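You operate a simulated robot arm through the tools that you are given. There is no shell and no other tool.

You run a simulated robot arm. Do the job below in one go: nothing can be reset, and whatever is moved stays where it is left.

## Task
Put things in order on the top of the steel cabinet. At the end: the silver flour shaker from the top of the steel cabinet stands where the white jar (marked "SHIMS") stood; the silver can (marked "OIL") from the top of the steel cabinet stands on top of the grey plastic box; the white jar from the top of the steel cabinet stands where the silver can stood; the blue coil from the top of the steel cabinet stands where the silver flour shaker stood; whatever was shut is shut again. Leave all else as you found it, and nothing knocked over.
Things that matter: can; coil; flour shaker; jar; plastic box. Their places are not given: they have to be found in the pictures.

It is judged by the outcome, as a careful person would: the job done as asked, and still so three seconds after it is handed in. It fails if anything else is knocked over, pushed out of place, dropped, spilled or broken.

## Robot
A 7-joint arm with a two-finger gripper, fixed in place. Base frame: the origin is at the foot of the arm, x ahead of it, y to its left, z up; the work surface is at about z = 0. Lengths are in mm, angles in degrees, forces in N, time in s.
With the tool pointing down near the work surface it reaches from about 160 to 380 mm from the base axis. Its first joint turns from -72.0 to 72.0 degrees. Payload 0.6 kg.
Tool frame: the origin (TCP) lies between the finger pads and is the grasp point; the fingertips stand 22 mm ahead of it; z points along the fingers, y is the line along which they close. The gripper opens to 92 mm; its body begins 65 mm behind the TCP.
Orientation is told as [roll, pitch, yaw] about the base's x, y, z axes, in that order, counted from this pose: with the fingers straight down and closing along the base's y, the tool's x points along the base's -x, its y along +y and its z along -z.

## Interface
- The arm moves only by the tool nudge_tool. Its argument "plan" is a list of rows, each a list of 7 numbers: the shift along the base's x, y, z in mm, then the turn, a rotation vector about the base's x, y, z in degrees, then the opening, from 0 (shut) to 1 (fully open). In form: [[dx, dy, dz, rx, ry, rz, fingers], ...]. A call has 1 to 20 rows; each row is the pose to reach, as a shift and turn from the pose commanded when the call began. Rows are played at 5 a second. More than 50 mm and 8.6 degrees between two rows, or a gripper value outside its range, and nothing of the call is played. A pose out of reach is approached as far as the arm can. The call stops where the force on the tool passes 40 N (or 10 N more than at its start, if that is more) or the arm is blocked; 0.2 s more then pass. The fingers move at their own pace (about 59.9 mm/s each) and stop on an object; they squeeze with about 26 N. The grip force told is the motor's: it shows also when the fingers shut on nothing. Time passes only in rows, and 0.2 s behind the last, so rows that repeat a pose let the fingers close. It gives the time, the measured TCP pose, the force on the tool (base axes), the opening and the grip force at its end, in the units of the frame above (readings bear some noise), with the torque about the TCP (base axes, N m) and any sound that the robot's microphone picked up.
- Cameras (640 x 400 px; columns grow to the right, rows downward): "scene" is fixed at [54.4, -279.6, 398.5]; the picture's right is [0.78, -0.62, 0.00], its down [-0.41, -0.52, -0.75] and it looks along [0.47, 0.59, -0.66] (base axes); focal length 214 px, centre (320, 200). "wrist" rides on the gripper at [71, 19, -102] in the tool frame; the picture's right is [-0.26, 0.96, 0.00], its down [-0.75, -0.20, -0.63] and it looks along [-0.60, -0.16, 0.78] (tool axes); focal length 280 px, centre (320, 200).
- get_image(camera): a new picture of that camera. It takes no simulated time.
- measure_at(camera, pixels): there is no depth. For up to 12 entries [column, row, z] of the newest picture of that camera ("zoom" is the newest enlarged one), the place [x, y] in the base frame at which the ray of that pixel passes the height z, good to about 3 mm, but the place of the scene camera against the robot may be out by one fixed shift of up to 12 mm in any direction. It takes no simulated time.
- zoom(camera, box): a new picture of the part [left, top, right, bottom] of that camera's present view, enlarged. It takes no simulated time.
- hand_in(): hands the job in; it is judged then, once.

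Open the gripper and draw the arm clear of the work before you hand the job in, unless the task says otherwise.

The tools are called by a JSON object that holds its "name" and its "arguments". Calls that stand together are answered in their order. nudge_tool: Moves the arm, as the interface text tells. Its arguments: {"type":"object","properties":{"plan":{"type":"array"}},"required":["plan"]} The other tools are called the same way: get_image (camera) takes a picture; measure_at (camera, pixels) gives the place at which the rays of pixels pass given heights; zoom (camera, box) takes an enlarged picture of a part of a camera's view; hand_in () hands the job in.

At the start:

```text
clock: 0.0
tool_pos: [246.7, -17.2, 285.7]
ee_rot: [0.0, 0.0, 0.0]
ft_force: [0.1, -0.2, 0.2]
ft_torque: [-0.01, -0.02, 0.03]
finger_gap: 92.2
grasp_force: 0.0
```

scene: 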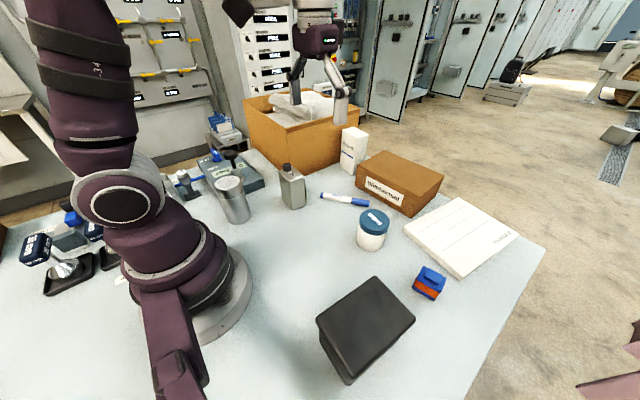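
wrist: 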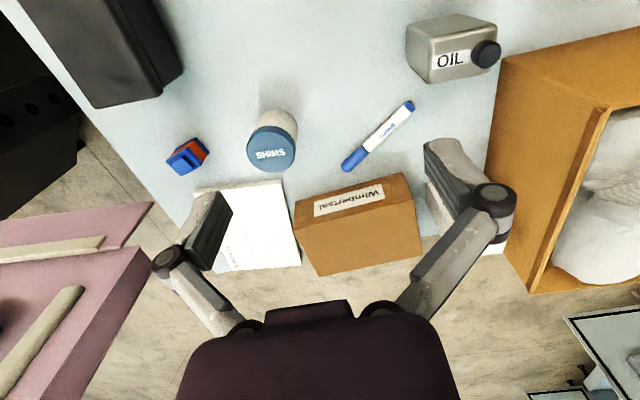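

I'll look closely at both views first, to find the can, coil, shaker, jar and plastic box.

{"name": "zoom", "arguments": {"camera": "scene", "box": [180, 120, 340, 240]}}

{"name": "zoom", "arguments": {"camera": "scene", "box": [300, 180, 500, 390]}}

{"name": "zoom", "arguments": {"camera": "scene", "box": [0, 130, 200, 310]}}

{"name": "zoom", "arguments": {"camera": "wrist", "box": [0, 0, 320, 200]}}

{"name": "zoom", "arguments": {"camera": "wrist", "box": [320, 0, 640, 200]}}

```text
3.33 times, centred on (260, 180) of scene
```

zoom: 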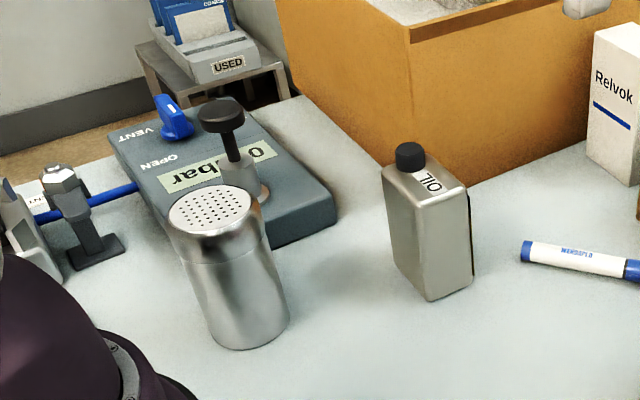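

```text
1.90 times, centred on (400, 285) of scene
```

zoom: 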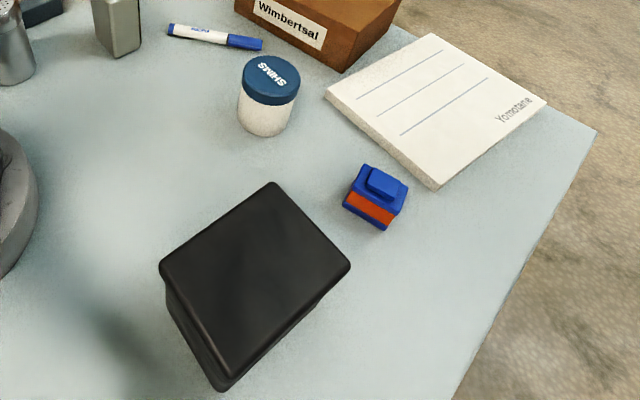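

```text
2.22 times, centred on (100, 220) of scene
```

zoom: 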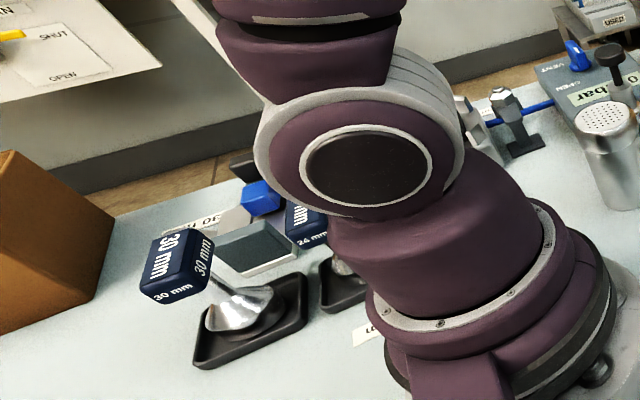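

```text
2.00 times, centred on (160, 100) of wrist
```

zoom: 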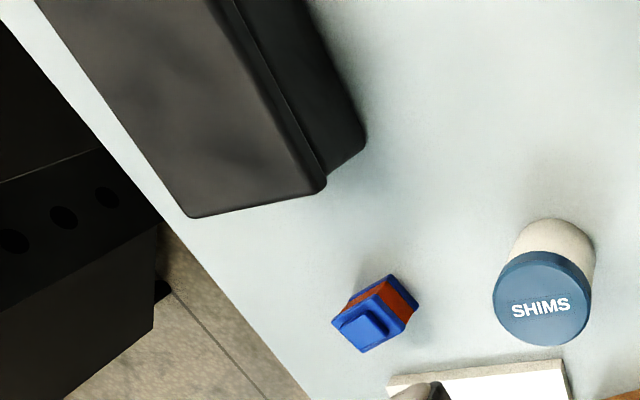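

```text
2.00 times, centred on (480, 100) of wrist
```

zoom: 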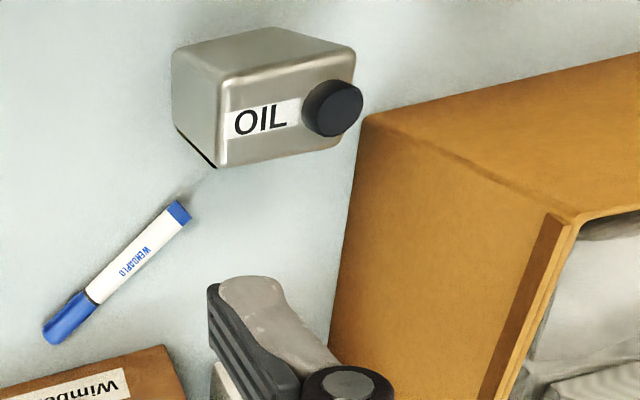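

The blue coil looks to be the block at scene (430,283), the shaker (232,198), the OIL can (292,187), the SHIMS jar (373,230) and the dark box (365,328). I measure points in both cameras to find the fixed shift and the places.

{"name": "measure_at", "arguments": {"camera": "scene", "pixels": [[320, 194, 6], [369, 205, 6], [375, 219, 60], [371, 251, 0], [459, 278, 0], [404, 225, 0], [459, 198, 15], [519, 235, 15], [545, 247, 0], [232, 182, 80], [242, 222, 0]]}}

{"name": "measure_at", "arguments": {"camera": "wrist", "pixels": [[410, 104, 6], [346, 166, 6], [271, 152, 60], [278, 112, 0], [302, 266, 0], [430, 82, 0], [485, 135, 0], [435, 50, 0], [188, 155, 30], [160, 95, 80], [95, 107, 80]]}}

```text
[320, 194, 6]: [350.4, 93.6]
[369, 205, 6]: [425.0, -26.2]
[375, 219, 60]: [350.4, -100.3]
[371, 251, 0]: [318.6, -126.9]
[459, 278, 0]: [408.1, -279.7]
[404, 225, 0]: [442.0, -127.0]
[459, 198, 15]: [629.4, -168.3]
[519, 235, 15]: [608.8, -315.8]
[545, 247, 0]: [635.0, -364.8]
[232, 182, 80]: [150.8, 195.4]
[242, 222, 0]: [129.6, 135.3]
```

```text
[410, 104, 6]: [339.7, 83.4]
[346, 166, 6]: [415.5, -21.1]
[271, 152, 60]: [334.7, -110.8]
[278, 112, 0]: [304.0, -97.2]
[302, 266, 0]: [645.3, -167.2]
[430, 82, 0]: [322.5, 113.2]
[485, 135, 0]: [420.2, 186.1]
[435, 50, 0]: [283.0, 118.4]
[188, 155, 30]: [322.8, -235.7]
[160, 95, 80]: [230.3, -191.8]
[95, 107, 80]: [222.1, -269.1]
```

The pictures agree to about 10 mm, so the scene camera is shifted by a fixed amount. I swing the arm to the right at height, so the wrist camera looks closely at the dark box and the coil.

{"name": "nudge_tool", "arguments": {"plan": [[-3.9, -30.0, 0, 0, 0, -7, 1], [-11.5, -59.2, 0, 0, 0, -14, 1], [-22.6, -87.3, 0, 0, 0, -21, 1], [-37, -113.9, 0, 0, 0, -28, 1], [-54.5, -138.4, 0, 0, 0, -35, 1], [-74.9, -160.7, 0, 0, 0, -42, 1], [-74.9, -160.7, 0, 0, 0, -42, 1]]}}

{"name": "get_image", "arguments": {"camera": "wrist"}}

{"name": "get_image", "arguments": {"camera": "scene"}}

```text
clock: 1.6
tool_pos: [173.7, -182.3, 287.9]
ee_rot: [0.0, 0.1, -42.1]
ft_force: [-0.5, 0.6, -0.1]
ft_torque: [-0.01, 0.01, 0.0]
finger_gap: 92.0
grasp_force: 0.1
```

```text
taken
```

wrist: 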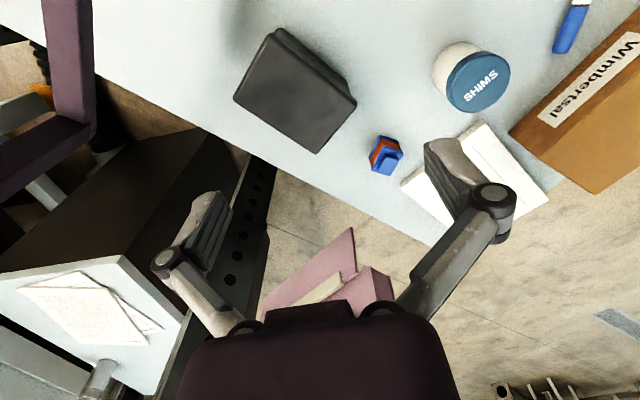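

```text
taken
```

scene: 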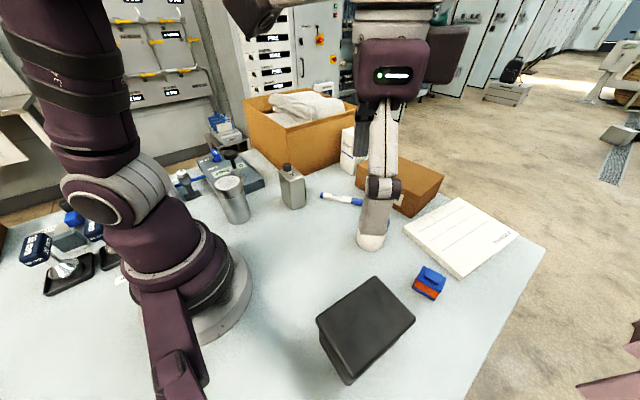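

The dark box now shows as charcoal grey at wrist (297,90), with the coil at (385,155) and the jar at (472,78). I zoom in for detail.

{"name": "zoom", "arguments": {"camera": "wrist", "box": [220, 10, 420, 180]}}

{"name": "zoom", "arguments": {"camera": "wrist", "box": [350, 20, 530, 190]}}

{"name": "nudge_tool", "arguments": {"plan": [[0, 0, 0, 0, 0, 0, 1], [0, 0, 0, 0, 0, 0, 1], [0, 0, 0, 0, 0, 0, 1]]}}

```text
2.35 times, centred on (320, 95) of wrist
```

zoom: 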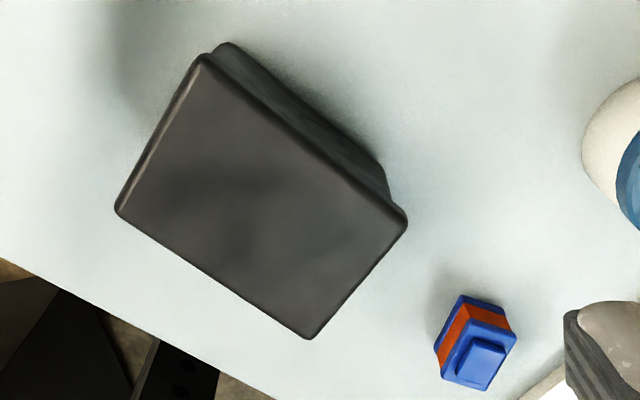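

```text
2.35 times, centred on (440, 105) of wrist
```

zoom: 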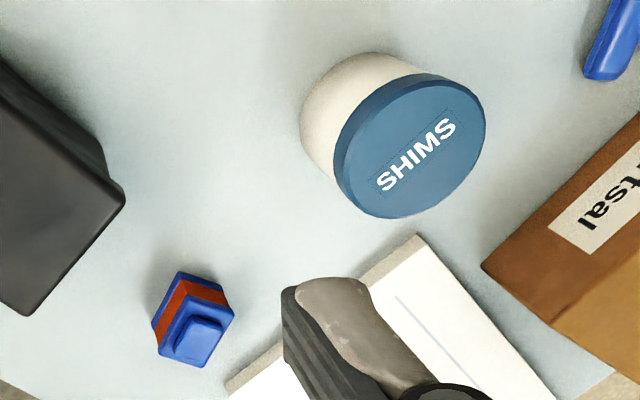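

```text
clock: 2.4
tool_pos: [175.8, -182.4, 286.7]
ee_rot: [-0.1, 0.0, -42.1]
ft_force: [-0.7, -1.1, -0.4]
ft_torque: [0.0, 0.0, 0.05]
finger_gap: 92.0
grasp_force: 0.1
```

I measure box corners, coil and jar points at trial heights in both cameras, to get heights and the scene camera's shift.

{"name": "measure_at", "arguments": {"camera": "wrist", "pixels": [[271.1, 33.4, 60], [232.9, 98.4, 60], [315.8, 153.6, 60], [357, 103.5, 60], [271.1, 33.4, 90], [315.8, 153.6, 90], [372, 156, 0], [381, 170, 0], [472, 82, 60], [505, 82, 60], [441, 82, 60], [372, 48, 0]]}}

{"name": "measure_at", "arguments": {"camera": "scene", "pixels": [[375.3, 276, 60], [316, 320.7, 60], [348.5, 379.5, 60], [415.8, 318.6, 60], [375.3, 276, 90], [348.5, 379.5, 90], [430, 300, 0], [434, 300, 0], [374, 219, 60], [545, 247, 0], [429, 275, 30], [429, 275, 45]]}}

```text
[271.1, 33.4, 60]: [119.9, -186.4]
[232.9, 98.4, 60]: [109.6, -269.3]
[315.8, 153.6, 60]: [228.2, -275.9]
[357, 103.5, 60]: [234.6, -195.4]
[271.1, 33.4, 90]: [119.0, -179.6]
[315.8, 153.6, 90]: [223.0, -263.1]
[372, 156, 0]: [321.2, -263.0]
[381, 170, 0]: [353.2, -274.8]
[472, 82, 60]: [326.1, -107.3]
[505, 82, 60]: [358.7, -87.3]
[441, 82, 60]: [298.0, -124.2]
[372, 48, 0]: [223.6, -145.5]
```

```text
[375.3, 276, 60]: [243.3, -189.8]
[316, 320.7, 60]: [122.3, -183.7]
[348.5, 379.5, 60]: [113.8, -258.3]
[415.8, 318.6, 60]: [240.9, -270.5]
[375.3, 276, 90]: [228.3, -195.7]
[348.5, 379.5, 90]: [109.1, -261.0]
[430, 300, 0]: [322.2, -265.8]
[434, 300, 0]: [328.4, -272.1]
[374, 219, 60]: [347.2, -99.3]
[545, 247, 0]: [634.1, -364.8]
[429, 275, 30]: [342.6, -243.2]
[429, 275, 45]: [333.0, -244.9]
```

The box top comes out near z≈80 with its centre near (170,-224); the coil is far out, near r≈400. I move closer above the jar and coil area for a sharper view.

{"name": "nudge_tool", "arguments": {"plan": [[30, -5, -20, 0, 0, 2, 1], [60, -11, -40, 0, 0, 4, 1], [89, -17, -60, 0, 0, 5, 1], [89, -17, -60, 0, 0, 5, 1], [89, -17, -60, 0, 0, 5, 1]]}}

{"name": "get_image", "arguments": {"camera": "wrist"}}

```text
clock: 3.6
tool_pos: [261.9, -196.7, 226.0]
ee_rot: [0.0, -0.1, -37.0]
ft_force: [-0.1, 0.4, -0.3]
ft_torque: [0.0, 0.0, -0.01]
finger_gap: 92.0
grasp_force: 0.1
```

```text
taken
```

wrist: 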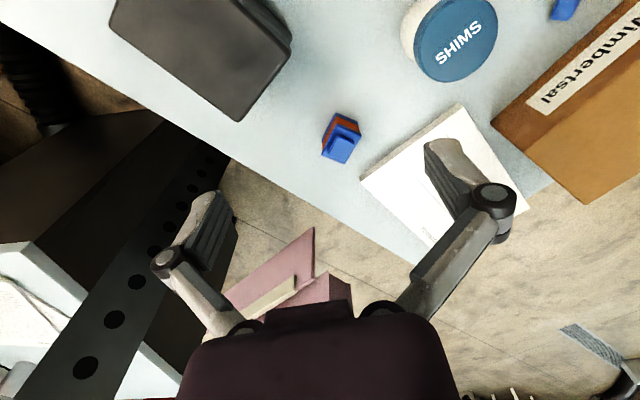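

The coil is now at wrist (341,138) and the jar at (455,38). I zoom on the coil for the corner pixels.

{"name": "zoom", "arguments": {"camera": "wrist", "box": [300, 90, 400, 180]}}

```text
4.44 times, centred on (350, 135) of wrist
```

zoom: 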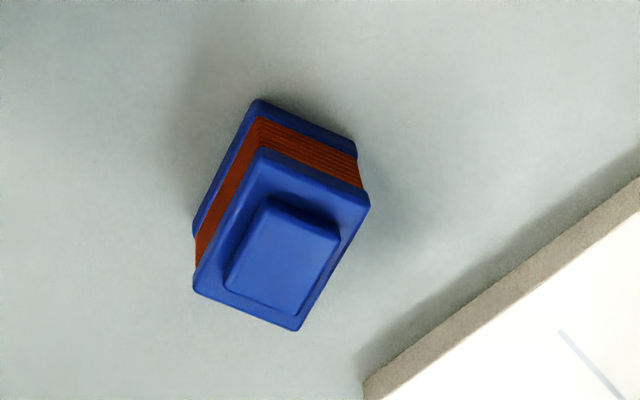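

I measure the coil's base corners at z≈3 and its top flange at trial heights.

{"name": "measure_at", "arguments": {"camera": "zoom", "pixels": [[258, 100, 4], [357, 145, 4], [193, 232, 4], [263, 150, 25], [369, 200, 25], [300, 330, 25], [195, 285, 25], [263, 150, 32], [369, 200, 32], [300, 330, 32], [195, 285, 32]]}}

{"name": "measure_at", "arguments": {"camera": "wrist", "pixels": [[456, 35, 50], [456, 35, 60], [456, 35, 70], [498, 35, 60], [415, 40, 60], [361, 183, 0], [460, 104, 15]]}}

```text
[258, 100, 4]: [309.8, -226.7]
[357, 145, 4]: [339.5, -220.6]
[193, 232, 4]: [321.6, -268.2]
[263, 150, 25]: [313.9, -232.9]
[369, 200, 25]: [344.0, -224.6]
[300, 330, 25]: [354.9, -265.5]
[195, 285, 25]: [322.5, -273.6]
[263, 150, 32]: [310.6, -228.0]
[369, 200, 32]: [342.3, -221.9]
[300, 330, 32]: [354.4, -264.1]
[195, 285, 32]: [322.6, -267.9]
```

```text
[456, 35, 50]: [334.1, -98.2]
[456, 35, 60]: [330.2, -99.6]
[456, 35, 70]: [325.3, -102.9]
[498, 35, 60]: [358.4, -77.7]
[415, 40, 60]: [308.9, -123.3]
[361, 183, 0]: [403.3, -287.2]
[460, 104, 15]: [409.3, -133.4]
```

Coil base centre ≈ (331,-245), about 30×43 mm and 40 mm tall, turned ~13°. Now I lift and swing left at height to view the can and the shaker.

{"name": "nudge_tool", "arguments": {"plan": [[10.3, 38.4, 20.3, 0, 0, 7, 1], [16.4, 80.1, 40.3, 0, 0, 14.5, 1], [14.5, 121.1, 59.3, 0, 0, 22, 1], [6.9, 159.7, 59.3, 0, 0, 29.5, 1], [-5.8, 194.9, 59.3, 0, 0, 37, 1], [-22.9, 226.2, 59.3, 0, 0, 44.5, 1], [-38.6, 254.4, 59.3, 0, 0, 52, 1], [-57.5, 279.1, 59.3, 0, 0, 59.5, 1], [-78.9, 299.9, 59.3, 0, 0, 67, 1], [-78.9, 299.9, 59.3, 0, 0, 67, 1], [-78.9, 299.9, 59.3, 0, 0, 67, 1]]}}

{"name": "get_image", "arguments": {"camera": "wrist"}}

{"name": "get_image", "arguments": {"camera": "scene"}}

```text
clock: 6.0
tool_pos: [181.8, 103.3, 286.0]
ee_rot: [-0.1, 0.1, 30.1]
ft_force: [0.0, -0.3, 0.4]
ft_torque: [0.02, 0.02, 0.0]
finger_gap: 92.2
grasp_force: 0.0
```

```text
taken
```

wrist: 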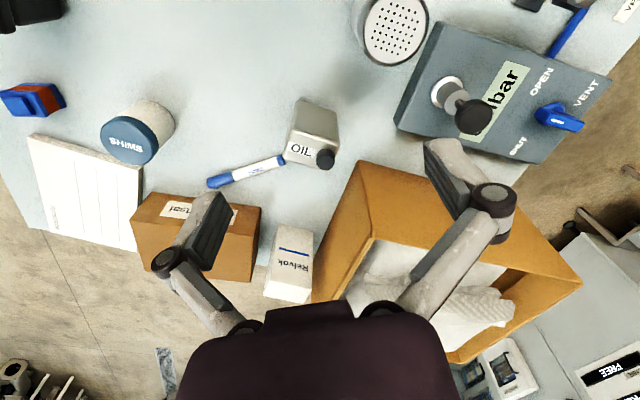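

```text
taken
```

scene: 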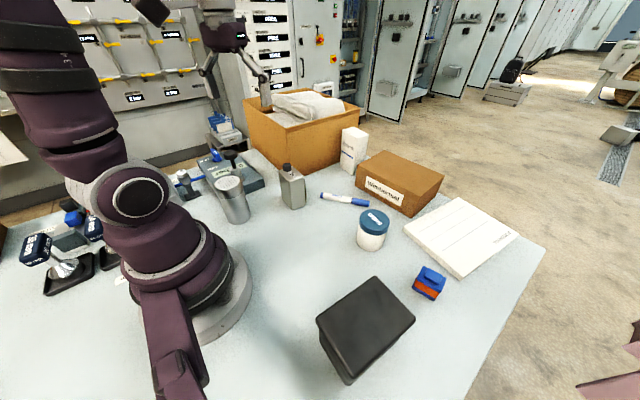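

All objects are in one wrist view: shaker top at (396,30), can (314,133), jar (137,132), coil (33,98). I zoom on can and shaker.

{"name": "zoom", "arguments": {"camera": "wrist", "box": [260, 80, 380, 180]}}

{"name": "zoom", "arguments": {"camera": "wrist", "box": [340, 0, 500, 100]}}

{"name": "zoom", "arguments": {"camera": "wrist", "box": [0, 70, 200, 190]}}

```text
4.00 times, centred on (320, 130) of wrist
```

zoom: 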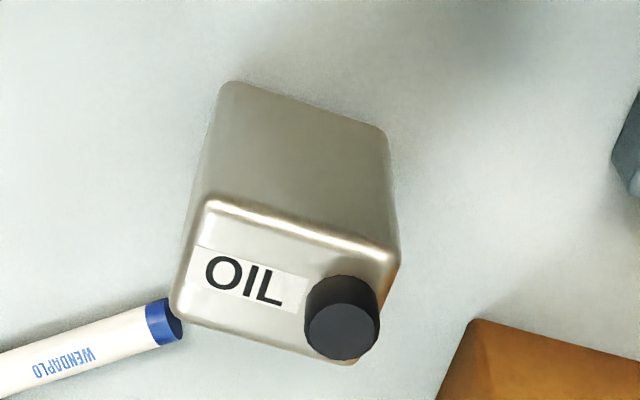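

```text
4.00 times, centred on (420, 50) of wrist
```

zoom: 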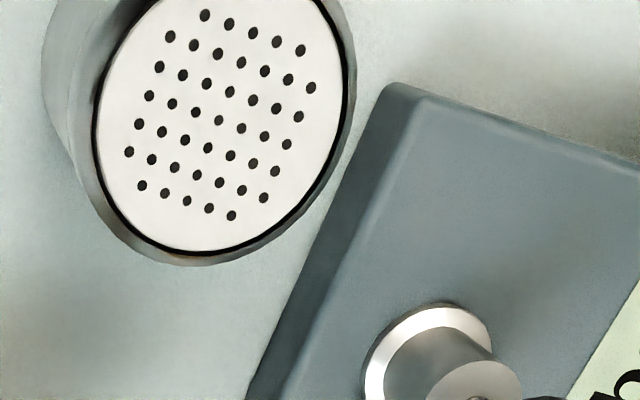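

```text
3.20 times, centred on (100, 130) of wrist
```

zoom: 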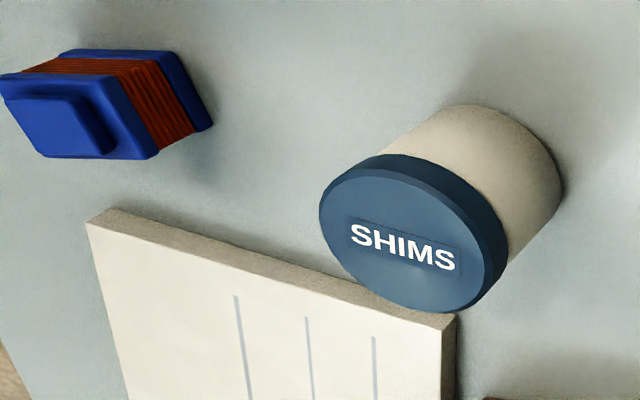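

I measure the can's base and top corners, the shaker's top, the manifold edge and the jar's base in this wrist view.

{"name": "measure_at", "arguments": {"camera": "wrist", "pixels": [[297.5, 100.5, 2], [336.3, 112.5, 2], [292, 130, 80], [339.3, 145.5, 80], [283, 160, 80], [329.3, 171, 80], [292, 130, 100], [339.3, 145.5, 100], [283, 160, 100], [329.3, 171, 100], [405, 167, 20], [395, 117, 0]]}}

{"name": "measure_at", "arguments": {"camera": "wrist", "pixels": [[396.3, 30, 80], [396.3, 30, 100], [363.5, 32, 90], [428.5, 22, 90], [389, 66, 90], [351, 28, 0], [519, 21, 20], [400, 105, 20], [440, 22, 25], [130, 145, 60], [168, 130, 0], [150, 103, 0]]}}

```text
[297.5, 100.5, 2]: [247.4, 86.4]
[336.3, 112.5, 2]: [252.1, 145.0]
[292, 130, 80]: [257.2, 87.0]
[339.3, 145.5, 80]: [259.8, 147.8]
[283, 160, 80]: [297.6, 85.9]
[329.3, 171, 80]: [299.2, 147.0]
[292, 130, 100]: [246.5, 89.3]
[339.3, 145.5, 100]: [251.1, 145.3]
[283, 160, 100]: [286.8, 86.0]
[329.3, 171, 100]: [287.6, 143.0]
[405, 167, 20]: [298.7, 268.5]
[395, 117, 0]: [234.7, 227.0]
```

```text
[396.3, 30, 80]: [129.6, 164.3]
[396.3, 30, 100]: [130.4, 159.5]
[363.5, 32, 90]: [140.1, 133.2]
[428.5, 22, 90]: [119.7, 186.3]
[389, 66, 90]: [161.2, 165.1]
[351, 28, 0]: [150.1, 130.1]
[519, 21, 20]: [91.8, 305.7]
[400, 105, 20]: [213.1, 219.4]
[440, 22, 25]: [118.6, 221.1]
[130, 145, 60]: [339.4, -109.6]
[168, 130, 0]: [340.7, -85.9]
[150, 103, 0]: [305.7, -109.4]
```

I take more measures to triangulate heights: the jar lid centre here, the marker end, and the shaker's top and base in the scene view.

{"name": "measure_at", "arguments": {"camera": "wrist", "pixels": [[126.6, 142.5, 50], [126.6, 142.5, 60], [126.6, 142.5, 70], [283.8, 160.5, 6], [207, 184, 6], [344, 158, 105], [396.3, 28.8, 90], [396.3, 28.8, 110]]}}

{"name": "zoom", "arguments": {"camera": "scene", "box": [200, 150, 320, 230]}}

```text
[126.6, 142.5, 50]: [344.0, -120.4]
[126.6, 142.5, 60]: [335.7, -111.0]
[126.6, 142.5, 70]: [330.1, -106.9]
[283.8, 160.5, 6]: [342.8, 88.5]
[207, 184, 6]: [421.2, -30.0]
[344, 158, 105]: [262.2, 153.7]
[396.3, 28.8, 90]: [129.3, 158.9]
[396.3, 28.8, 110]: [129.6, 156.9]
```

```text
5.00 times, centred on (260, 190) of scene
```

zoom: 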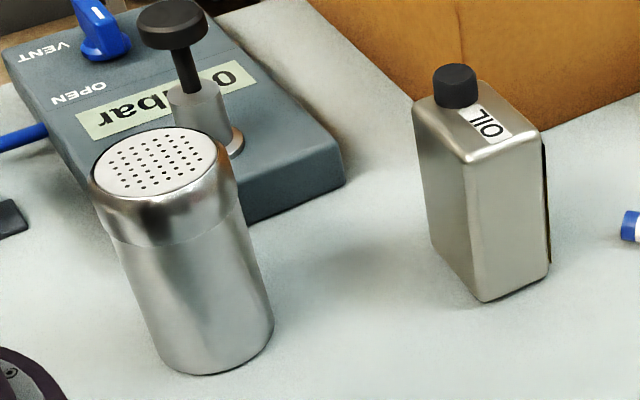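

I measure shaker and can corners in the enlarged scene view.

{"name": "measure_at", "arguments": {"camera": "zoom", "pixels": [[217, 343, 0], [155, 162, 80], [155, 162, 100], [155, 162, 120], [480, 300, 0], [548, 263, 0], [437, 253, 0], [467, 163, 90], [467, 163, 100], [540, 140, 100], [412, 105, 100], [345, 185, 0]]}}

```text
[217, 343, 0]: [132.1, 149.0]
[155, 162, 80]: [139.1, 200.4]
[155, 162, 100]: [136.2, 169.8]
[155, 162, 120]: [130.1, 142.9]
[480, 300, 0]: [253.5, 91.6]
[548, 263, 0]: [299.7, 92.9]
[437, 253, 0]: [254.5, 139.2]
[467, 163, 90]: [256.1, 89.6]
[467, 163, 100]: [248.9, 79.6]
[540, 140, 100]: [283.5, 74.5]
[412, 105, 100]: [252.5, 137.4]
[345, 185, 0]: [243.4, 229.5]
```

The shaker stands near (130,157), about 113 mm tall; the can near (268,116), about 100 mm tall. I go above the can for a nearer look, with the yaw lined up to it.

{"name": "nudge_tool", "arguments": {"plan": [[20, 3, -10, 0, 0, -7, 1], [40, 6, -25, 0, 0, -14, 1], [60, 9, -45, 0, 0, -21, 1], [75, 11, -60, 0, 0, -28, 1], [86, 13, -71, 0, 0, -34, 1], [86, 13, -71, 0, 0, -34, 1], [86, 13, -71, 0, 0, -34, 1]]}}

{"name": "get_image", "arguments": {"camera": "wrist"}}

```text
clock: 7.6
tool_pos: [268.7, 116.9, 213.2]
ee_rot: [0.1, -0.1, -4.1]
ft_force: [0.7, 0.3, 0.0]
ft_torque: [0.02, 0.0, -0.03]
finger_gap: 91.8
grasp_force: 0.0
```

```text
taken
```

wrist: 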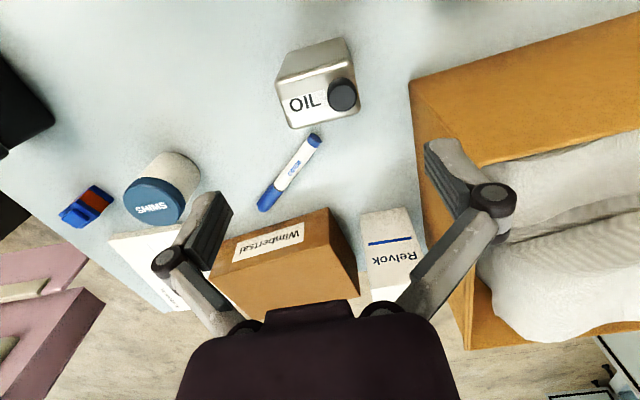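

The can is now at wrist (317,85). I zoom to get its corners here.

{"name": "zoom", "arguments": {"camera": "wrist", "box": [260, 20, 380, 140]}}

```text
3.33 times, centred on (320, 80) of wrist
```

zoom: 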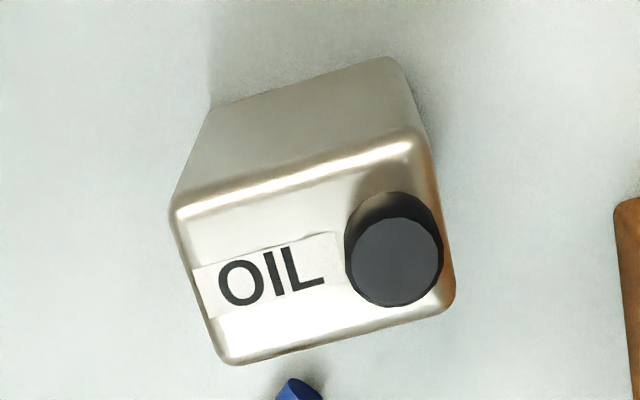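

Measuring the can's corners in this enlarged wrist view at base and shoulder heights.

{"name": "measure_at", "arguments": {"camera": "zoom", "pixels": [[213, 103, 0], [400, 58, 0], [178, 207, 90], [413, 133, 90], [222, 362, 90], [452, 305, 90], [178, 207, 100], [413, 133, 100], [222, 362, 100], [452, 305, 100], [395, 262, 112], [620, 205, 40]]}}

```text
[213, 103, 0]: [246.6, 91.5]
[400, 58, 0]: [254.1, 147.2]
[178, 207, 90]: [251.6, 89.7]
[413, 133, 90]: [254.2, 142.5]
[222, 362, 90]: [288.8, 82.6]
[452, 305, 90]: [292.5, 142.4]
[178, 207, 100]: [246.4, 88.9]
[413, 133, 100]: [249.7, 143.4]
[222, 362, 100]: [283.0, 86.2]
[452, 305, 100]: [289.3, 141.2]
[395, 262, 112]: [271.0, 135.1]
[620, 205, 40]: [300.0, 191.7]
```

Can centre ≈ (270,116), yaw ≈ -5°, which the tool is nearly above already. I descend with open fingers to grasp height (z≈72) and look before closing.

{"name": "nudge_tool", "arguments": {"plan": [[1.5, -1.5, -30, 0, 0, -1, 1], [1.5, -1.5, -60, 0, 0, -1, 1], [1.5, -1.5, -85, 0, 0, -1, 1], [1.5, -1.5, -105, 0, 0, -1, 1], [1.5, -1.5, -120, 0, 0, -1, 1], [1.5, -1.5, -132, 0, 0, -1, 1], [1.5, -1.5, -141, 0, 0, -1, 1], [1.5, -1.5, -141, 0, 0, -1, 1]]}}

{"name": "get_image", "arguments": {"camera": "wrist"}}

{"name": "get_image", "arguments": {"camera": "scene"}}

```text
clock: 9.4
tool_pos: [269.2, 114.8, 72.5]
ee_rot: [0.0, 0.0, -5.0]
ft_force: [0.1, 0.6, 0.7]
ft_torque: [-0.02, -0.04, 0.01]
finger_gap: 92.2
grasp_force: 0.0
```

```text
taken
```

wrist: 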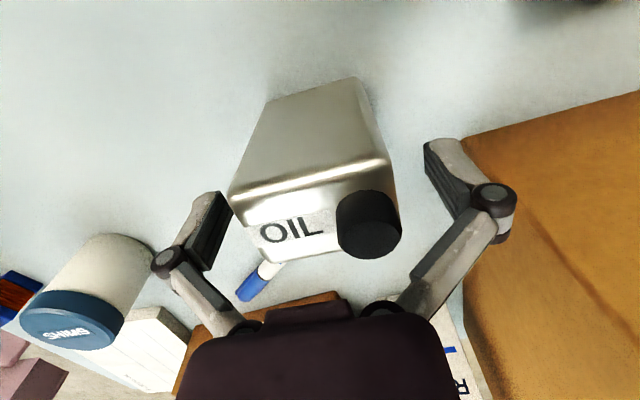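

```text
taken
```

scene: 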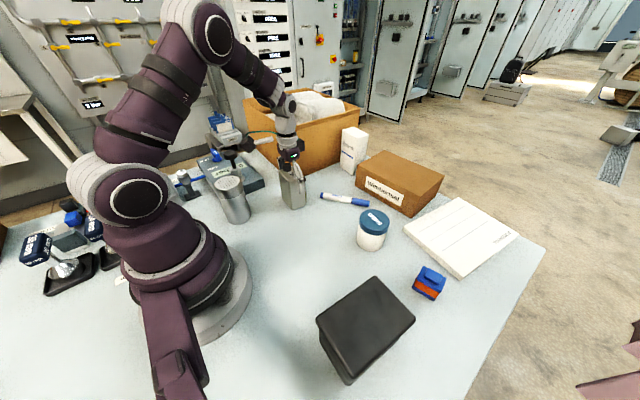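

The fingers straddle the can with room on both sides and the tote is clear of the right finger. I close the grip.

{"name": "nudge_tool", "arguments": {"plan": [[0, 0, 0, 0, 0, 0, 0.6], [0, 0, 0, 0, 0, 0, 0], [0, 0, 0, 0, 0, 0, 0], [0, 0, 0, 0, 0, 0, 0], [0, 0, 0, 0, 0, 0, 0]]}}

{"name": "get_image", "arguments": {"camera": "wrist"}}

```text
clock: 10.6
tool_pos: [270.0, 114.9, 74.8]
ee_rot: [0.0, 0.0, -4.9]
ft_force: [-1.2, -1.7, 6.0]
ft_torque: [-0.05, 0.04, 0.08]
finger_gap: 61.8
grasp_force: 25.9
```

```text
taken
```

wrist: 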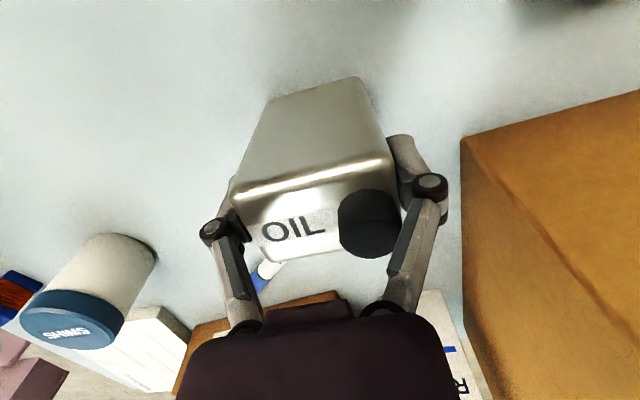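

The grip holds at 61.8 mm gap with 26 N; the can barely shifted. I lift it straight up, slowly at first.

{"name": "nudge_tool", "arguments": {"plan": [[0, 0, 4, 0, 0, 0, 0], [0, 0, 12, 0, 0, 0, 0], [0, 0, 30, 0, 0, 0, 0], [0, 0, 60, 0, 0, 0, 0], [0, 0, 95, 0, 0, 0, 0], [0, 0, 130, 0, 0, 0, 0], [0, 0, 155, 0, 0, 0, 0], [0, 0, 165, 0, 0, 0, 0], [0, 0, 165, 0, 0, 0, 0]]}}

{"name": "get_image", "arguments": {"camera": "wrist"}}

{"name": "get_image", "arguments": {"camera": "scene"}}

```text
clock: 12.6
tool_pos: [271.1, 114.6, 241.1]
ee_rot: [0.0, 0.0, -5.0]
ft_force: [0.4, 0.1, -1.9]
ft_torque: [-0.02, -0.03, 0.03]
finger_gap: 61.9
grasp_force: 25.6
```

```text
taken
```

wrist: 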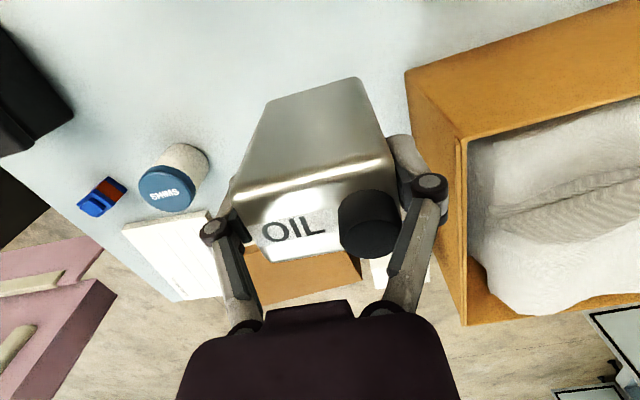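

```text
taken
```

scene: 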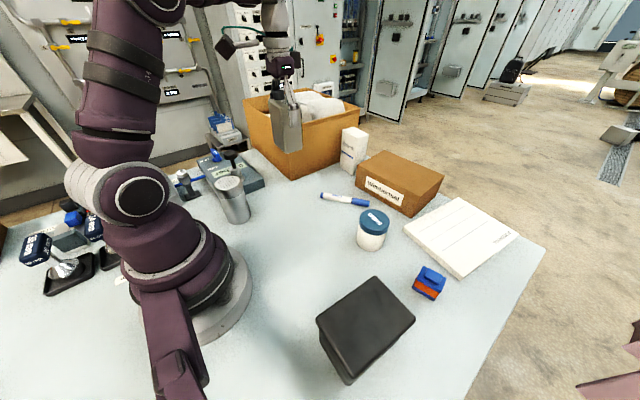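

The can is held upright, bottom at about z≈165. I swing it over toward the box at (170,-224), turning 89° so its long side lies along the box's long side.

{"name": "nudge_tool", "arguments": {"plan": [[10.5, -33.7, 0, 0, 0, -8.1, 0], [17.4, -68.3, 0, 0, 0, -16.2, 0], [20.0, -103.3, 0, 0, 0, -24.3, 0], [18.4, -138.2, 0, 0, 0, -32.4, 0], [12.6, -172.5, 0, 0, 0, -40.5, 0], [2.7, -205.8, 0, 0, 0, -48.5, 0], [-11, -237.5, 0, 0, 0, -56.6, 0], [-28.4, -267.2, 0, 0, 0, -64.7, 0], [-49.2, -294.4, 0, 0, 0, -72.8, 0], [-73, -318.9, 0, 0, 0, -80.9, 0], [-99.5, -340.3, 0, 0, 0, -89, 0], [-99.5, -340.3, 0, 0, 0, -89, 0], [-99.5, -340.3, 0, 0, 0, -89, 0]]}}

{"name": "get_image", "arguments": {"camera": "wrist"}}

{"name": "get_image", "arguments": {"camera": "scene"}}

```text
clock: 15.4
tool_pos: [168.9, -223.8, 238.5]
ee_rot: [0.0, 0.1, -94.1]
ft_force: [0.6, -0.5, -2.7]
ft_torque: [-0.02, -0.01, 0.02]
finger_gap: 61.9
grasp_force: 25.8
```

```text
taken
```

wrist: 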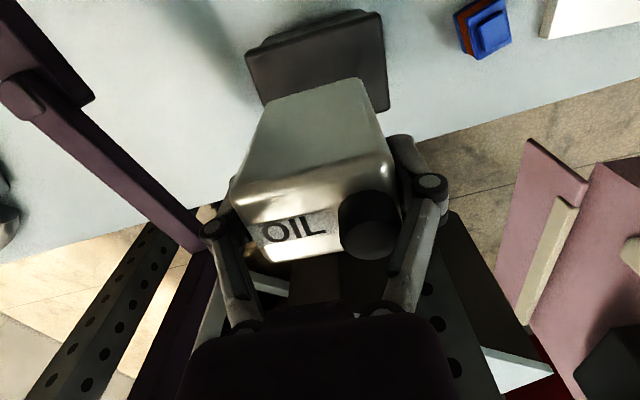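

```text
taken
```

scene: 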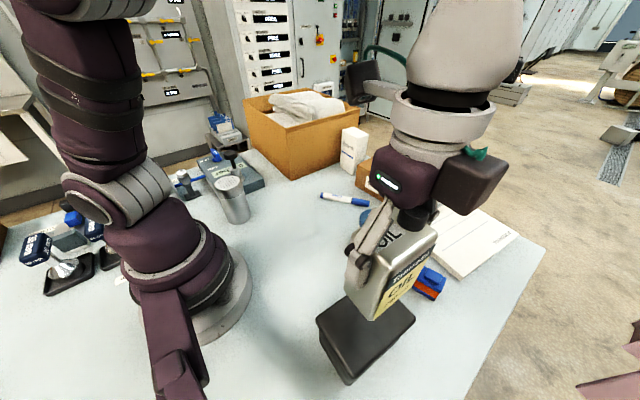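

I zoom on the box behind the can to check its corners from this near-nadir view.

{"name": "zoom", "arguments": {"camera": "wrist", "box": [230, 0, 410, 120]}}

{"name": "zoom", "arguments": {"camera": "scene", "box": [290, 180, 460, 390]}}

```text
3.33 times, centred on (320, 60) of wrist
```

zoom: 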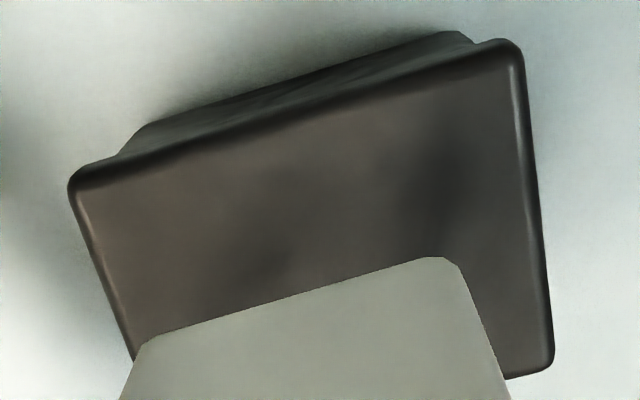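

```text
1.90 times, centred on (375, 285) of scene
```

zoom: 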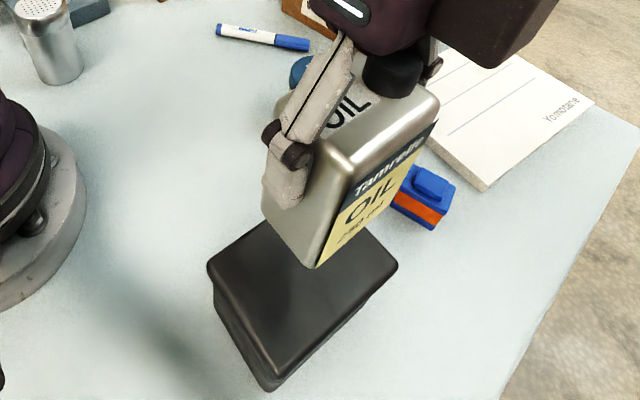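

Measuring the box's rim corners and the can's bottom edge in this wrist view.

{"name": "get_image", "arguments": {"camera": "wrist"}}

{"name": "measure_at", "arguments": {"camera": "wrist", "pixels": [[245, 54, 75], [380, 12.6, 75], [389.6, 109.5, 75], [245, 54, 85], [380, 12.6, 85], [389.6, 109.5, 85], [245, 54, 80], [380, 12.6, 80], [389.6, 109.5, 80], [266, 103.5, 165], [356, 78, 165]]}}

```text
taken
```

wrist: 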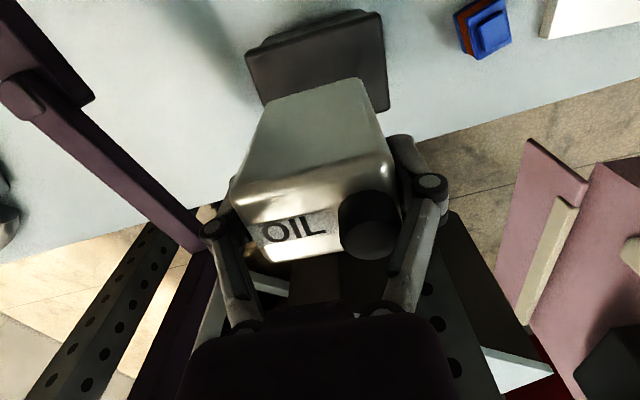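

```text
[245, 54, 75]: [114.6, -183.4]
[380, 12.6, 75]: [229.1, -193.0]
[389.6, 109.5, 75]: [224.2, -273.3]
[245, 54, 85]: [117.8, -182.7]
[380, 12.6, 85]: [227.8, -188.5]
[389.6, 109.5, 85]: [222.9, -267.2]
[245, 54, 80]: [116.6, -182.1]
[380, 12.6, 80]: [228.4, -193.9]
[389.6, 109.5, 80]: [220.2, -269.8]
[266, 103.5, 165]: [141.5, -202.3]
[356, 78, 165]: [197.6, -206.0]
```

The box rim centre is (169,-226) at z≈80, and the can hangs centred over it, aligned. I lower to just above the lid.

{"name": "nudge_tool", "arguments": {"plan": [[0, -1.5, -20, 0, 0, 0, 0], [0, -1.5, -40, 0, 0, 0, 0], [0, -1.5, -55, 0, 0, 0, 0], [0, -1.5, -66, 0, 0, 0, 0], [0, -1.5, -72, 0, 0, 0, 0], [0, -1.5, -72, 0, 0, 0, 0]]}}

{"name": "zoom", "arguments": {"camera": "scene", "box": [290, 180, 460, 390]}}

{"name": "get_image", "arguments": {"camera": "wrist"}}

```text
clock: 16.8
tool_pos: [171.1, -226.8, 166.2]
ee_rot: [0.1, 0.0, -94.0]
ft_force: [0.2, -0.3, -3.0]
ft_torque: [-0.04, 0.03, -0.03]
finger_gap: 61.8
grasp_force: 26.4
```

```text
1.90 times, centred on (375, 285) of scene
```

zoom: 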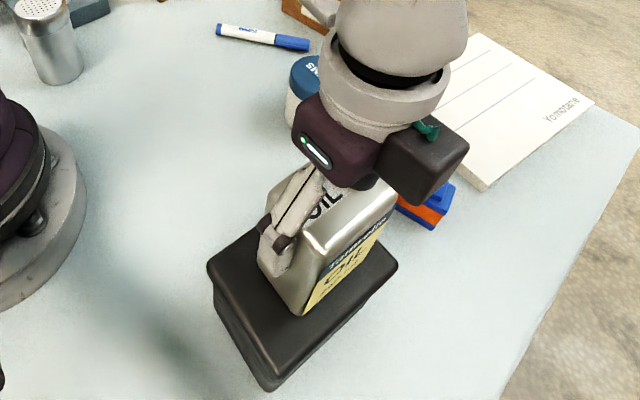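

```text
taken
```

wrist: 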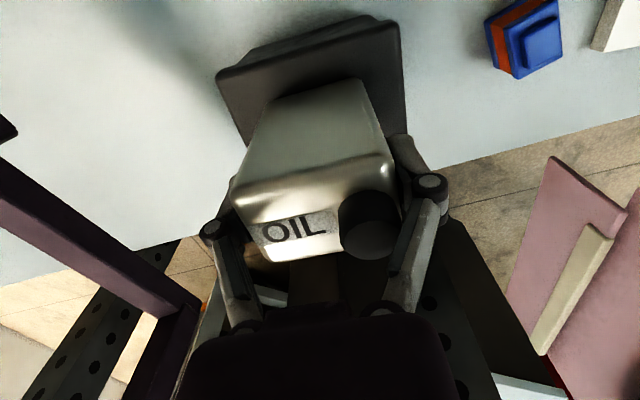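

The can is just over the lid. I lower in small steps and watch the force.

{"name": "nudge_tool", "arguments": {"plan": [[0, 0, -2, 0, 0, 0, 0], [0, 0, -4, 0, 0, 0, 0], [0, 0, -6, 0, 0, 0, 0], [0, 0, -6, 0, 0, 0, 0]]}}

```text
clock: 17.8
tool_pos: [171.8, -227.7, 160.6]
ee_rot: [0.1, -0.1, -94.0]
ft_force: [-0.5, -2.9, 14.8]
ft_torque: [-0.14, 0.02, 0.0]
finger_gap: 61.6
grasp_force: 26.4
```

Contact: the force went from -3 to +15 N at TCP z≈161. I ease up 1 mm and look before releasing.

{"name": "nudge_tool", "arguments": {"plan": [[0, 0, 0.8, 0, 0, 0, 0], [0, 0, 0.8, 0, 0, 0, 0]]}}

{"name": "zoom", "arguments": {"camera": "scene", "box": [310, 220, 440, 390]}}

{"name": "zoom", "arguments": {"camera": "wrist", "box": [200, 0, 430, 160]}}

```text
clock: 18.4
tool_pos: [171.0, -227.1, 162.7]
ee_rot: [-0.1, 0.1, -94.0]
ft_force: [0.1, 0.2, -1.6]
ft_torque: [0.0, -0.04, -0.01]
finger_gap: 61.8
grasp_force: 25.9
```

```text
2.35 times, centred on (375, 305) of scene
```

zoom: 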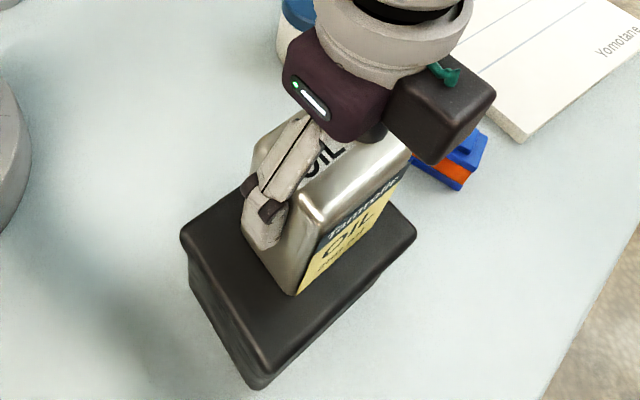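

```text
2.50 times, centred on (315, 80) of wrist
```

zoom: 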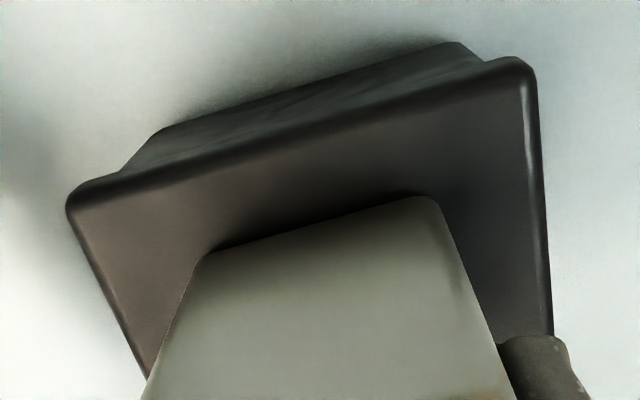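

The can sits level and centred on the lid, a hair above it. I settle it down 0.5 mm and open the fingers.

{"name": "nudge_tool", "arguments": {"plan": [[0, 0, -0.5, 0, 0, 0, 0], [0, 0, -0.5, 0, 0, 0, 0.7], [0, 0, -0.5, 0, 0, 0, 0.75], [0, 0, -0.5, 0, 0, 0, 0.9], [0, 0, -0.5, 0, 0, 0, 0.95], [0, 0, -0.5, 0, 0, 0, 0.95]]}}

{"name": "get_image", "arguments": {"camera": "wrist"}}

{"name": "zoom", "arguments": {"camera": "scene", "box": [310, 220, 440, 390]}}

```text
clock: 19.8
tool_pos: [170.1, -226.6, 161.0]
ee_rot: [0.0, 0.0, -94.0]
ft_force: [-0.7, 0.3, 0.2]
ft_torque: [0.01, -0.03, 0.02]
finger_gap: 87.5
grasp_force: 0.1
```

```text
taken
```

wrist: 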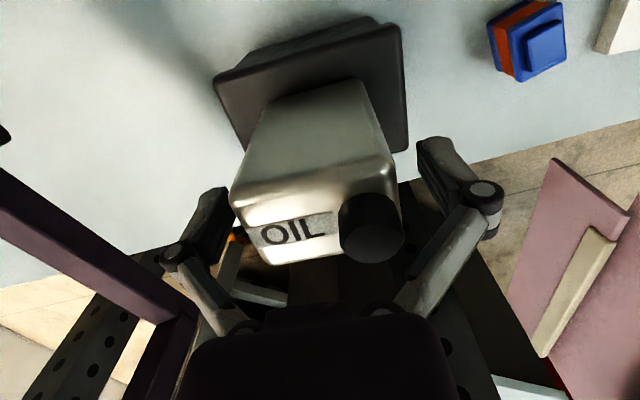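

```text
2.35 times, centred on (375, 305) of scene
```

zoom: 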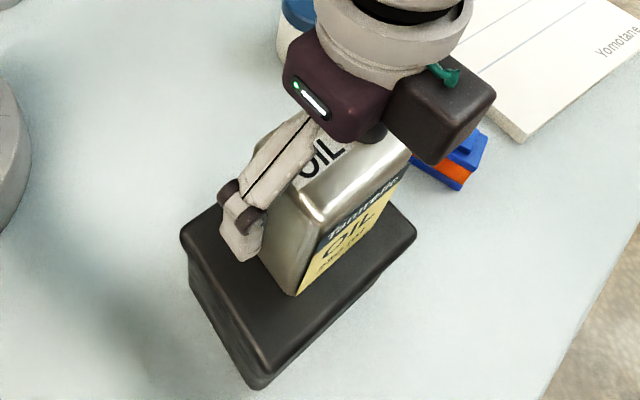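

Released: the can stands on the lid, gap 87 mm, no force. I rise straight up, well clear of its cap.

{"name": "nudge_tool", "arguments": {"plan": [[0, 0, 8, 0, 0, 0, 0.95], [0, 0, 25, 0, 0, 0, 0.95], [0, 0, 50, 0, 0, 0, 0.95], [0, 0, 80, 0, 0, 0, 0.95], [0, 0, 110, 0, 0, 0, 0.95], [0, 0, 125, 0, 0, 0, 0.95], [0, 0, 125, 0, 0, 0, 1]]}}

{"name": "get_image", "arguments": {"camera": "wrist"}}

{"name": "get_image", "arguments": {"camera": "scene"}}

```text
clock: 21.4
tool_pos: [169.7, -226.8, 287.5]
ee_rot: [-0.1, 0.0, -94.1]
ft_force: [-0.4, 0.6, -0.6]
ft_torque: [0.0, 0.01, 0.0]
finger_gap: 92.1
grasp_force: 0.0
```

```text
taken
```

wrist: 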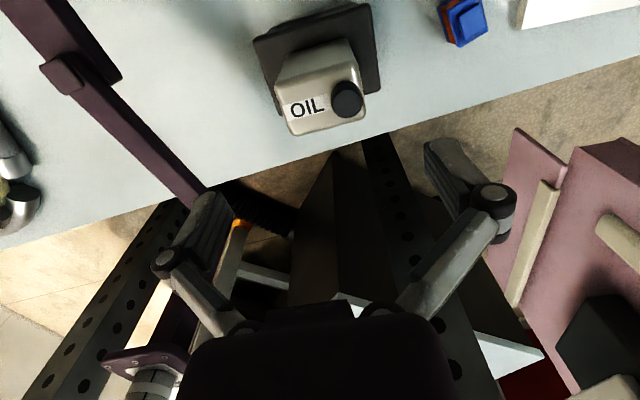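

```text
taken
```

scene: 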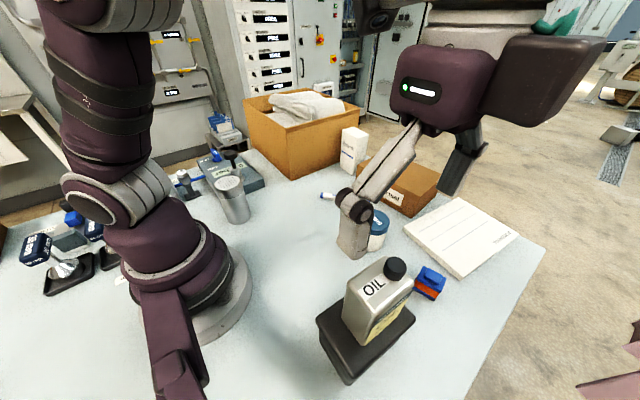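

The can stands centred on the box. Next is the jar: I swing over to near it at height and take a close view.

{"name": "nudge_tool", "arguments": {"plan": [[15.9, 8.2, 0, 0, 0, 7.7, 1], [31.6, 17.3, 0, 0, 0, 15.4, 1], [46.9, 27.6, 0, 0, 0, 23.1, 1], [61.7, 39.1, 0, 0, 0, 30.8, 1], [75.9, 51.6, 0, 0, 0, 38.5, 1], [89.4, 65.1, 0, 0, 0, 46.2, 1], [102.2, 79.7, -20, 0, 0, 53.9, 1], [114.1, 95.3, -40, 0, 0, 61.6, 1], [125.2, 111.7, -62, 0, 0, 69.3, 1], [135.3, 129.1, -85, 0, 0, 77, 1], [135.3, 129.1, -85, 0, 0, 77, 1], [135.3, 129.1, -85, 0, 0, 77, 1]]}}

{"name": "get_image", "arguments": {"camera": "wrist"}}

{"name": "get_image", "arguments": {"camera": "scene"}}

```text
clock: 24.0
tool_pos: [307.0, -97.9, 200.3]
ee_rot: [0.0, 0.0, -17.1]
ft_force: [0.5, 0.4, 0.4]
ft_torque: [0.01, 0.0, 0.01]
finger_gap: 92.3
grasp_force: 0.1
```

```text
taken
```

wrist: 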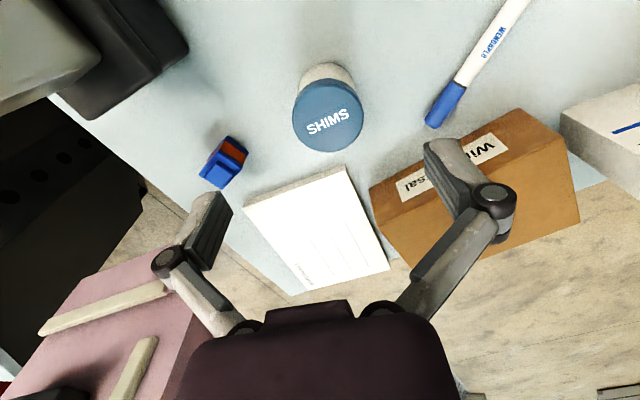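

```text
taken
```

scene: 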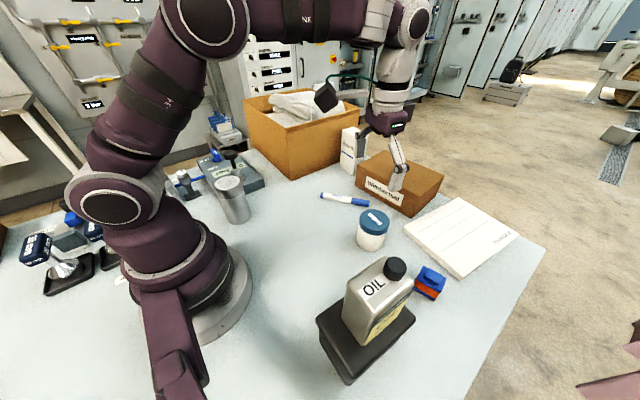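

The jar is at wrist (328,113), with the notebook corner right behind it at (345,167) and the coil at (223,160). I zoom to find lid and base edges.

{"name": "zoom", "arguments": {"camera": "wrist", "box": [240, 50, 420, 180]}}

```text
3.08 times, centred on (330, 115) of wrist
```

zoom: 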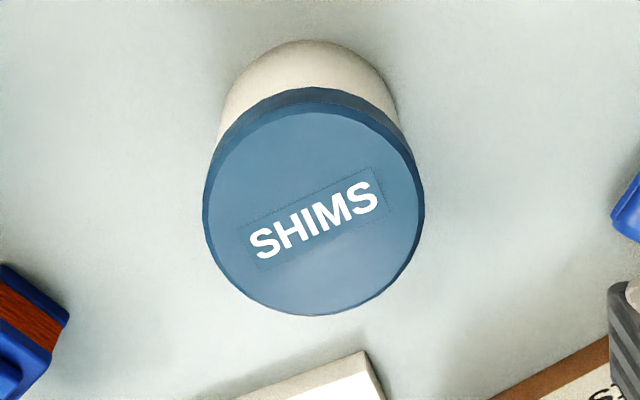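

Measuring the jar lid's edges and centre, its near base edge, and the notebook corner.

{"name": "measure_at", "arguments": {"camera": "zoom", "pixels": [[313, 209, 60], [313, 209, 65], [313, 209, 70], [203, 200, 65], [424, 200, 65], [313, 103, 65], [313, 316, 65], [312, 40, 0], [363, 350, 15], [363, 350, 12], [60, 310, 30]]}}

```text
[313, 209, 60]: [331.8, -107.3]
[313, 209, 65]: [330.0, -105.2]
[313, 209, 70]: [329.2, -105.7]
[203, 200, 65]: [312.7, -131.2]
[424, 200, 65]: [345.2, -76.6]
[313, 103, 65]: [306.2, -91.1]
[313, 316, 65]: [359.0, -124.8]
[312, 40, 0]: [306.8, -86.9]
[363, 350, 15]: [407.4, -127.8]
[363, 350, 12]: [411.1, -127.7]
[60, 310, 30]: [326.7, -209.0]
```

Jar centre ≈ (330.5,-106.5), lid Ø63, top z≈69. I move over it and go down with open fingers, stopping partway to check.

{"name": "nudge_tool", "arguments": {"plan": [[12, -5, -20, 0, 0, 0, 1], [24, -9.5, -45, 0, 0, 0, 1], [24, -9.5, -75, 0, 0, 0, 1], [24, -9.5, -95, 0, 0, 0, 1], [24, -9.5, -105, 0, 0, 0, 1], [24, -9.5, -105, 0, 0, 0, 1]]}}

{"name": "get_image", "arguments": {"camera": "wrist"}}

{"name": "zoom", "arguments": {"camera": "scene", "box": [310, 110, 470, 270]}}

```text
clock: 25.4
tool_pos: [330.5, -108.1, 95.6]
ee_rot: [0.0, 0.0, -17.1]
ft_force: [0.1, 0.2, 0.1]
ft_torque: [-0.05, -0.02, -0.01]
finger_gap: 92.2
grasp_force: 0.0
```

```text
taken
```

wrist: 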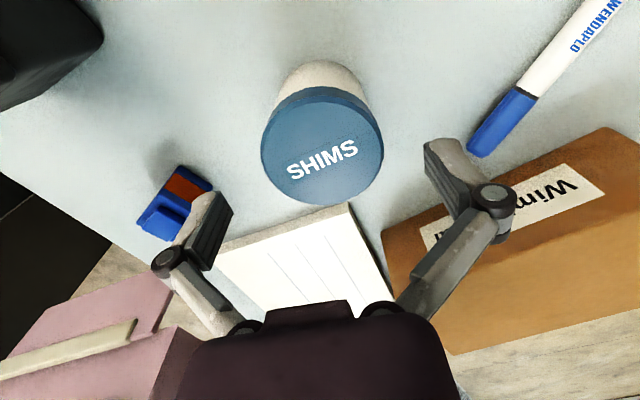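

```text
2.50 times, centred on (390, 190) of scene
```

zoom: 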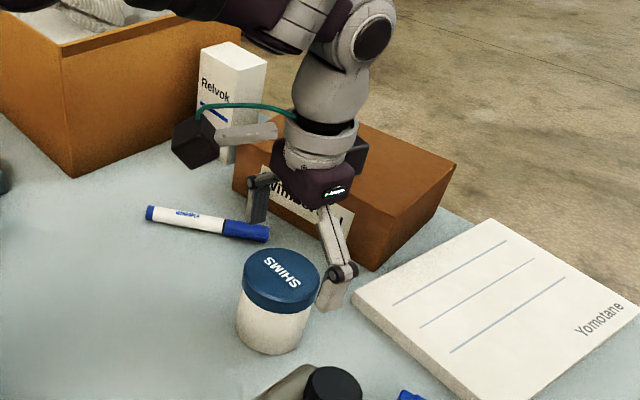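

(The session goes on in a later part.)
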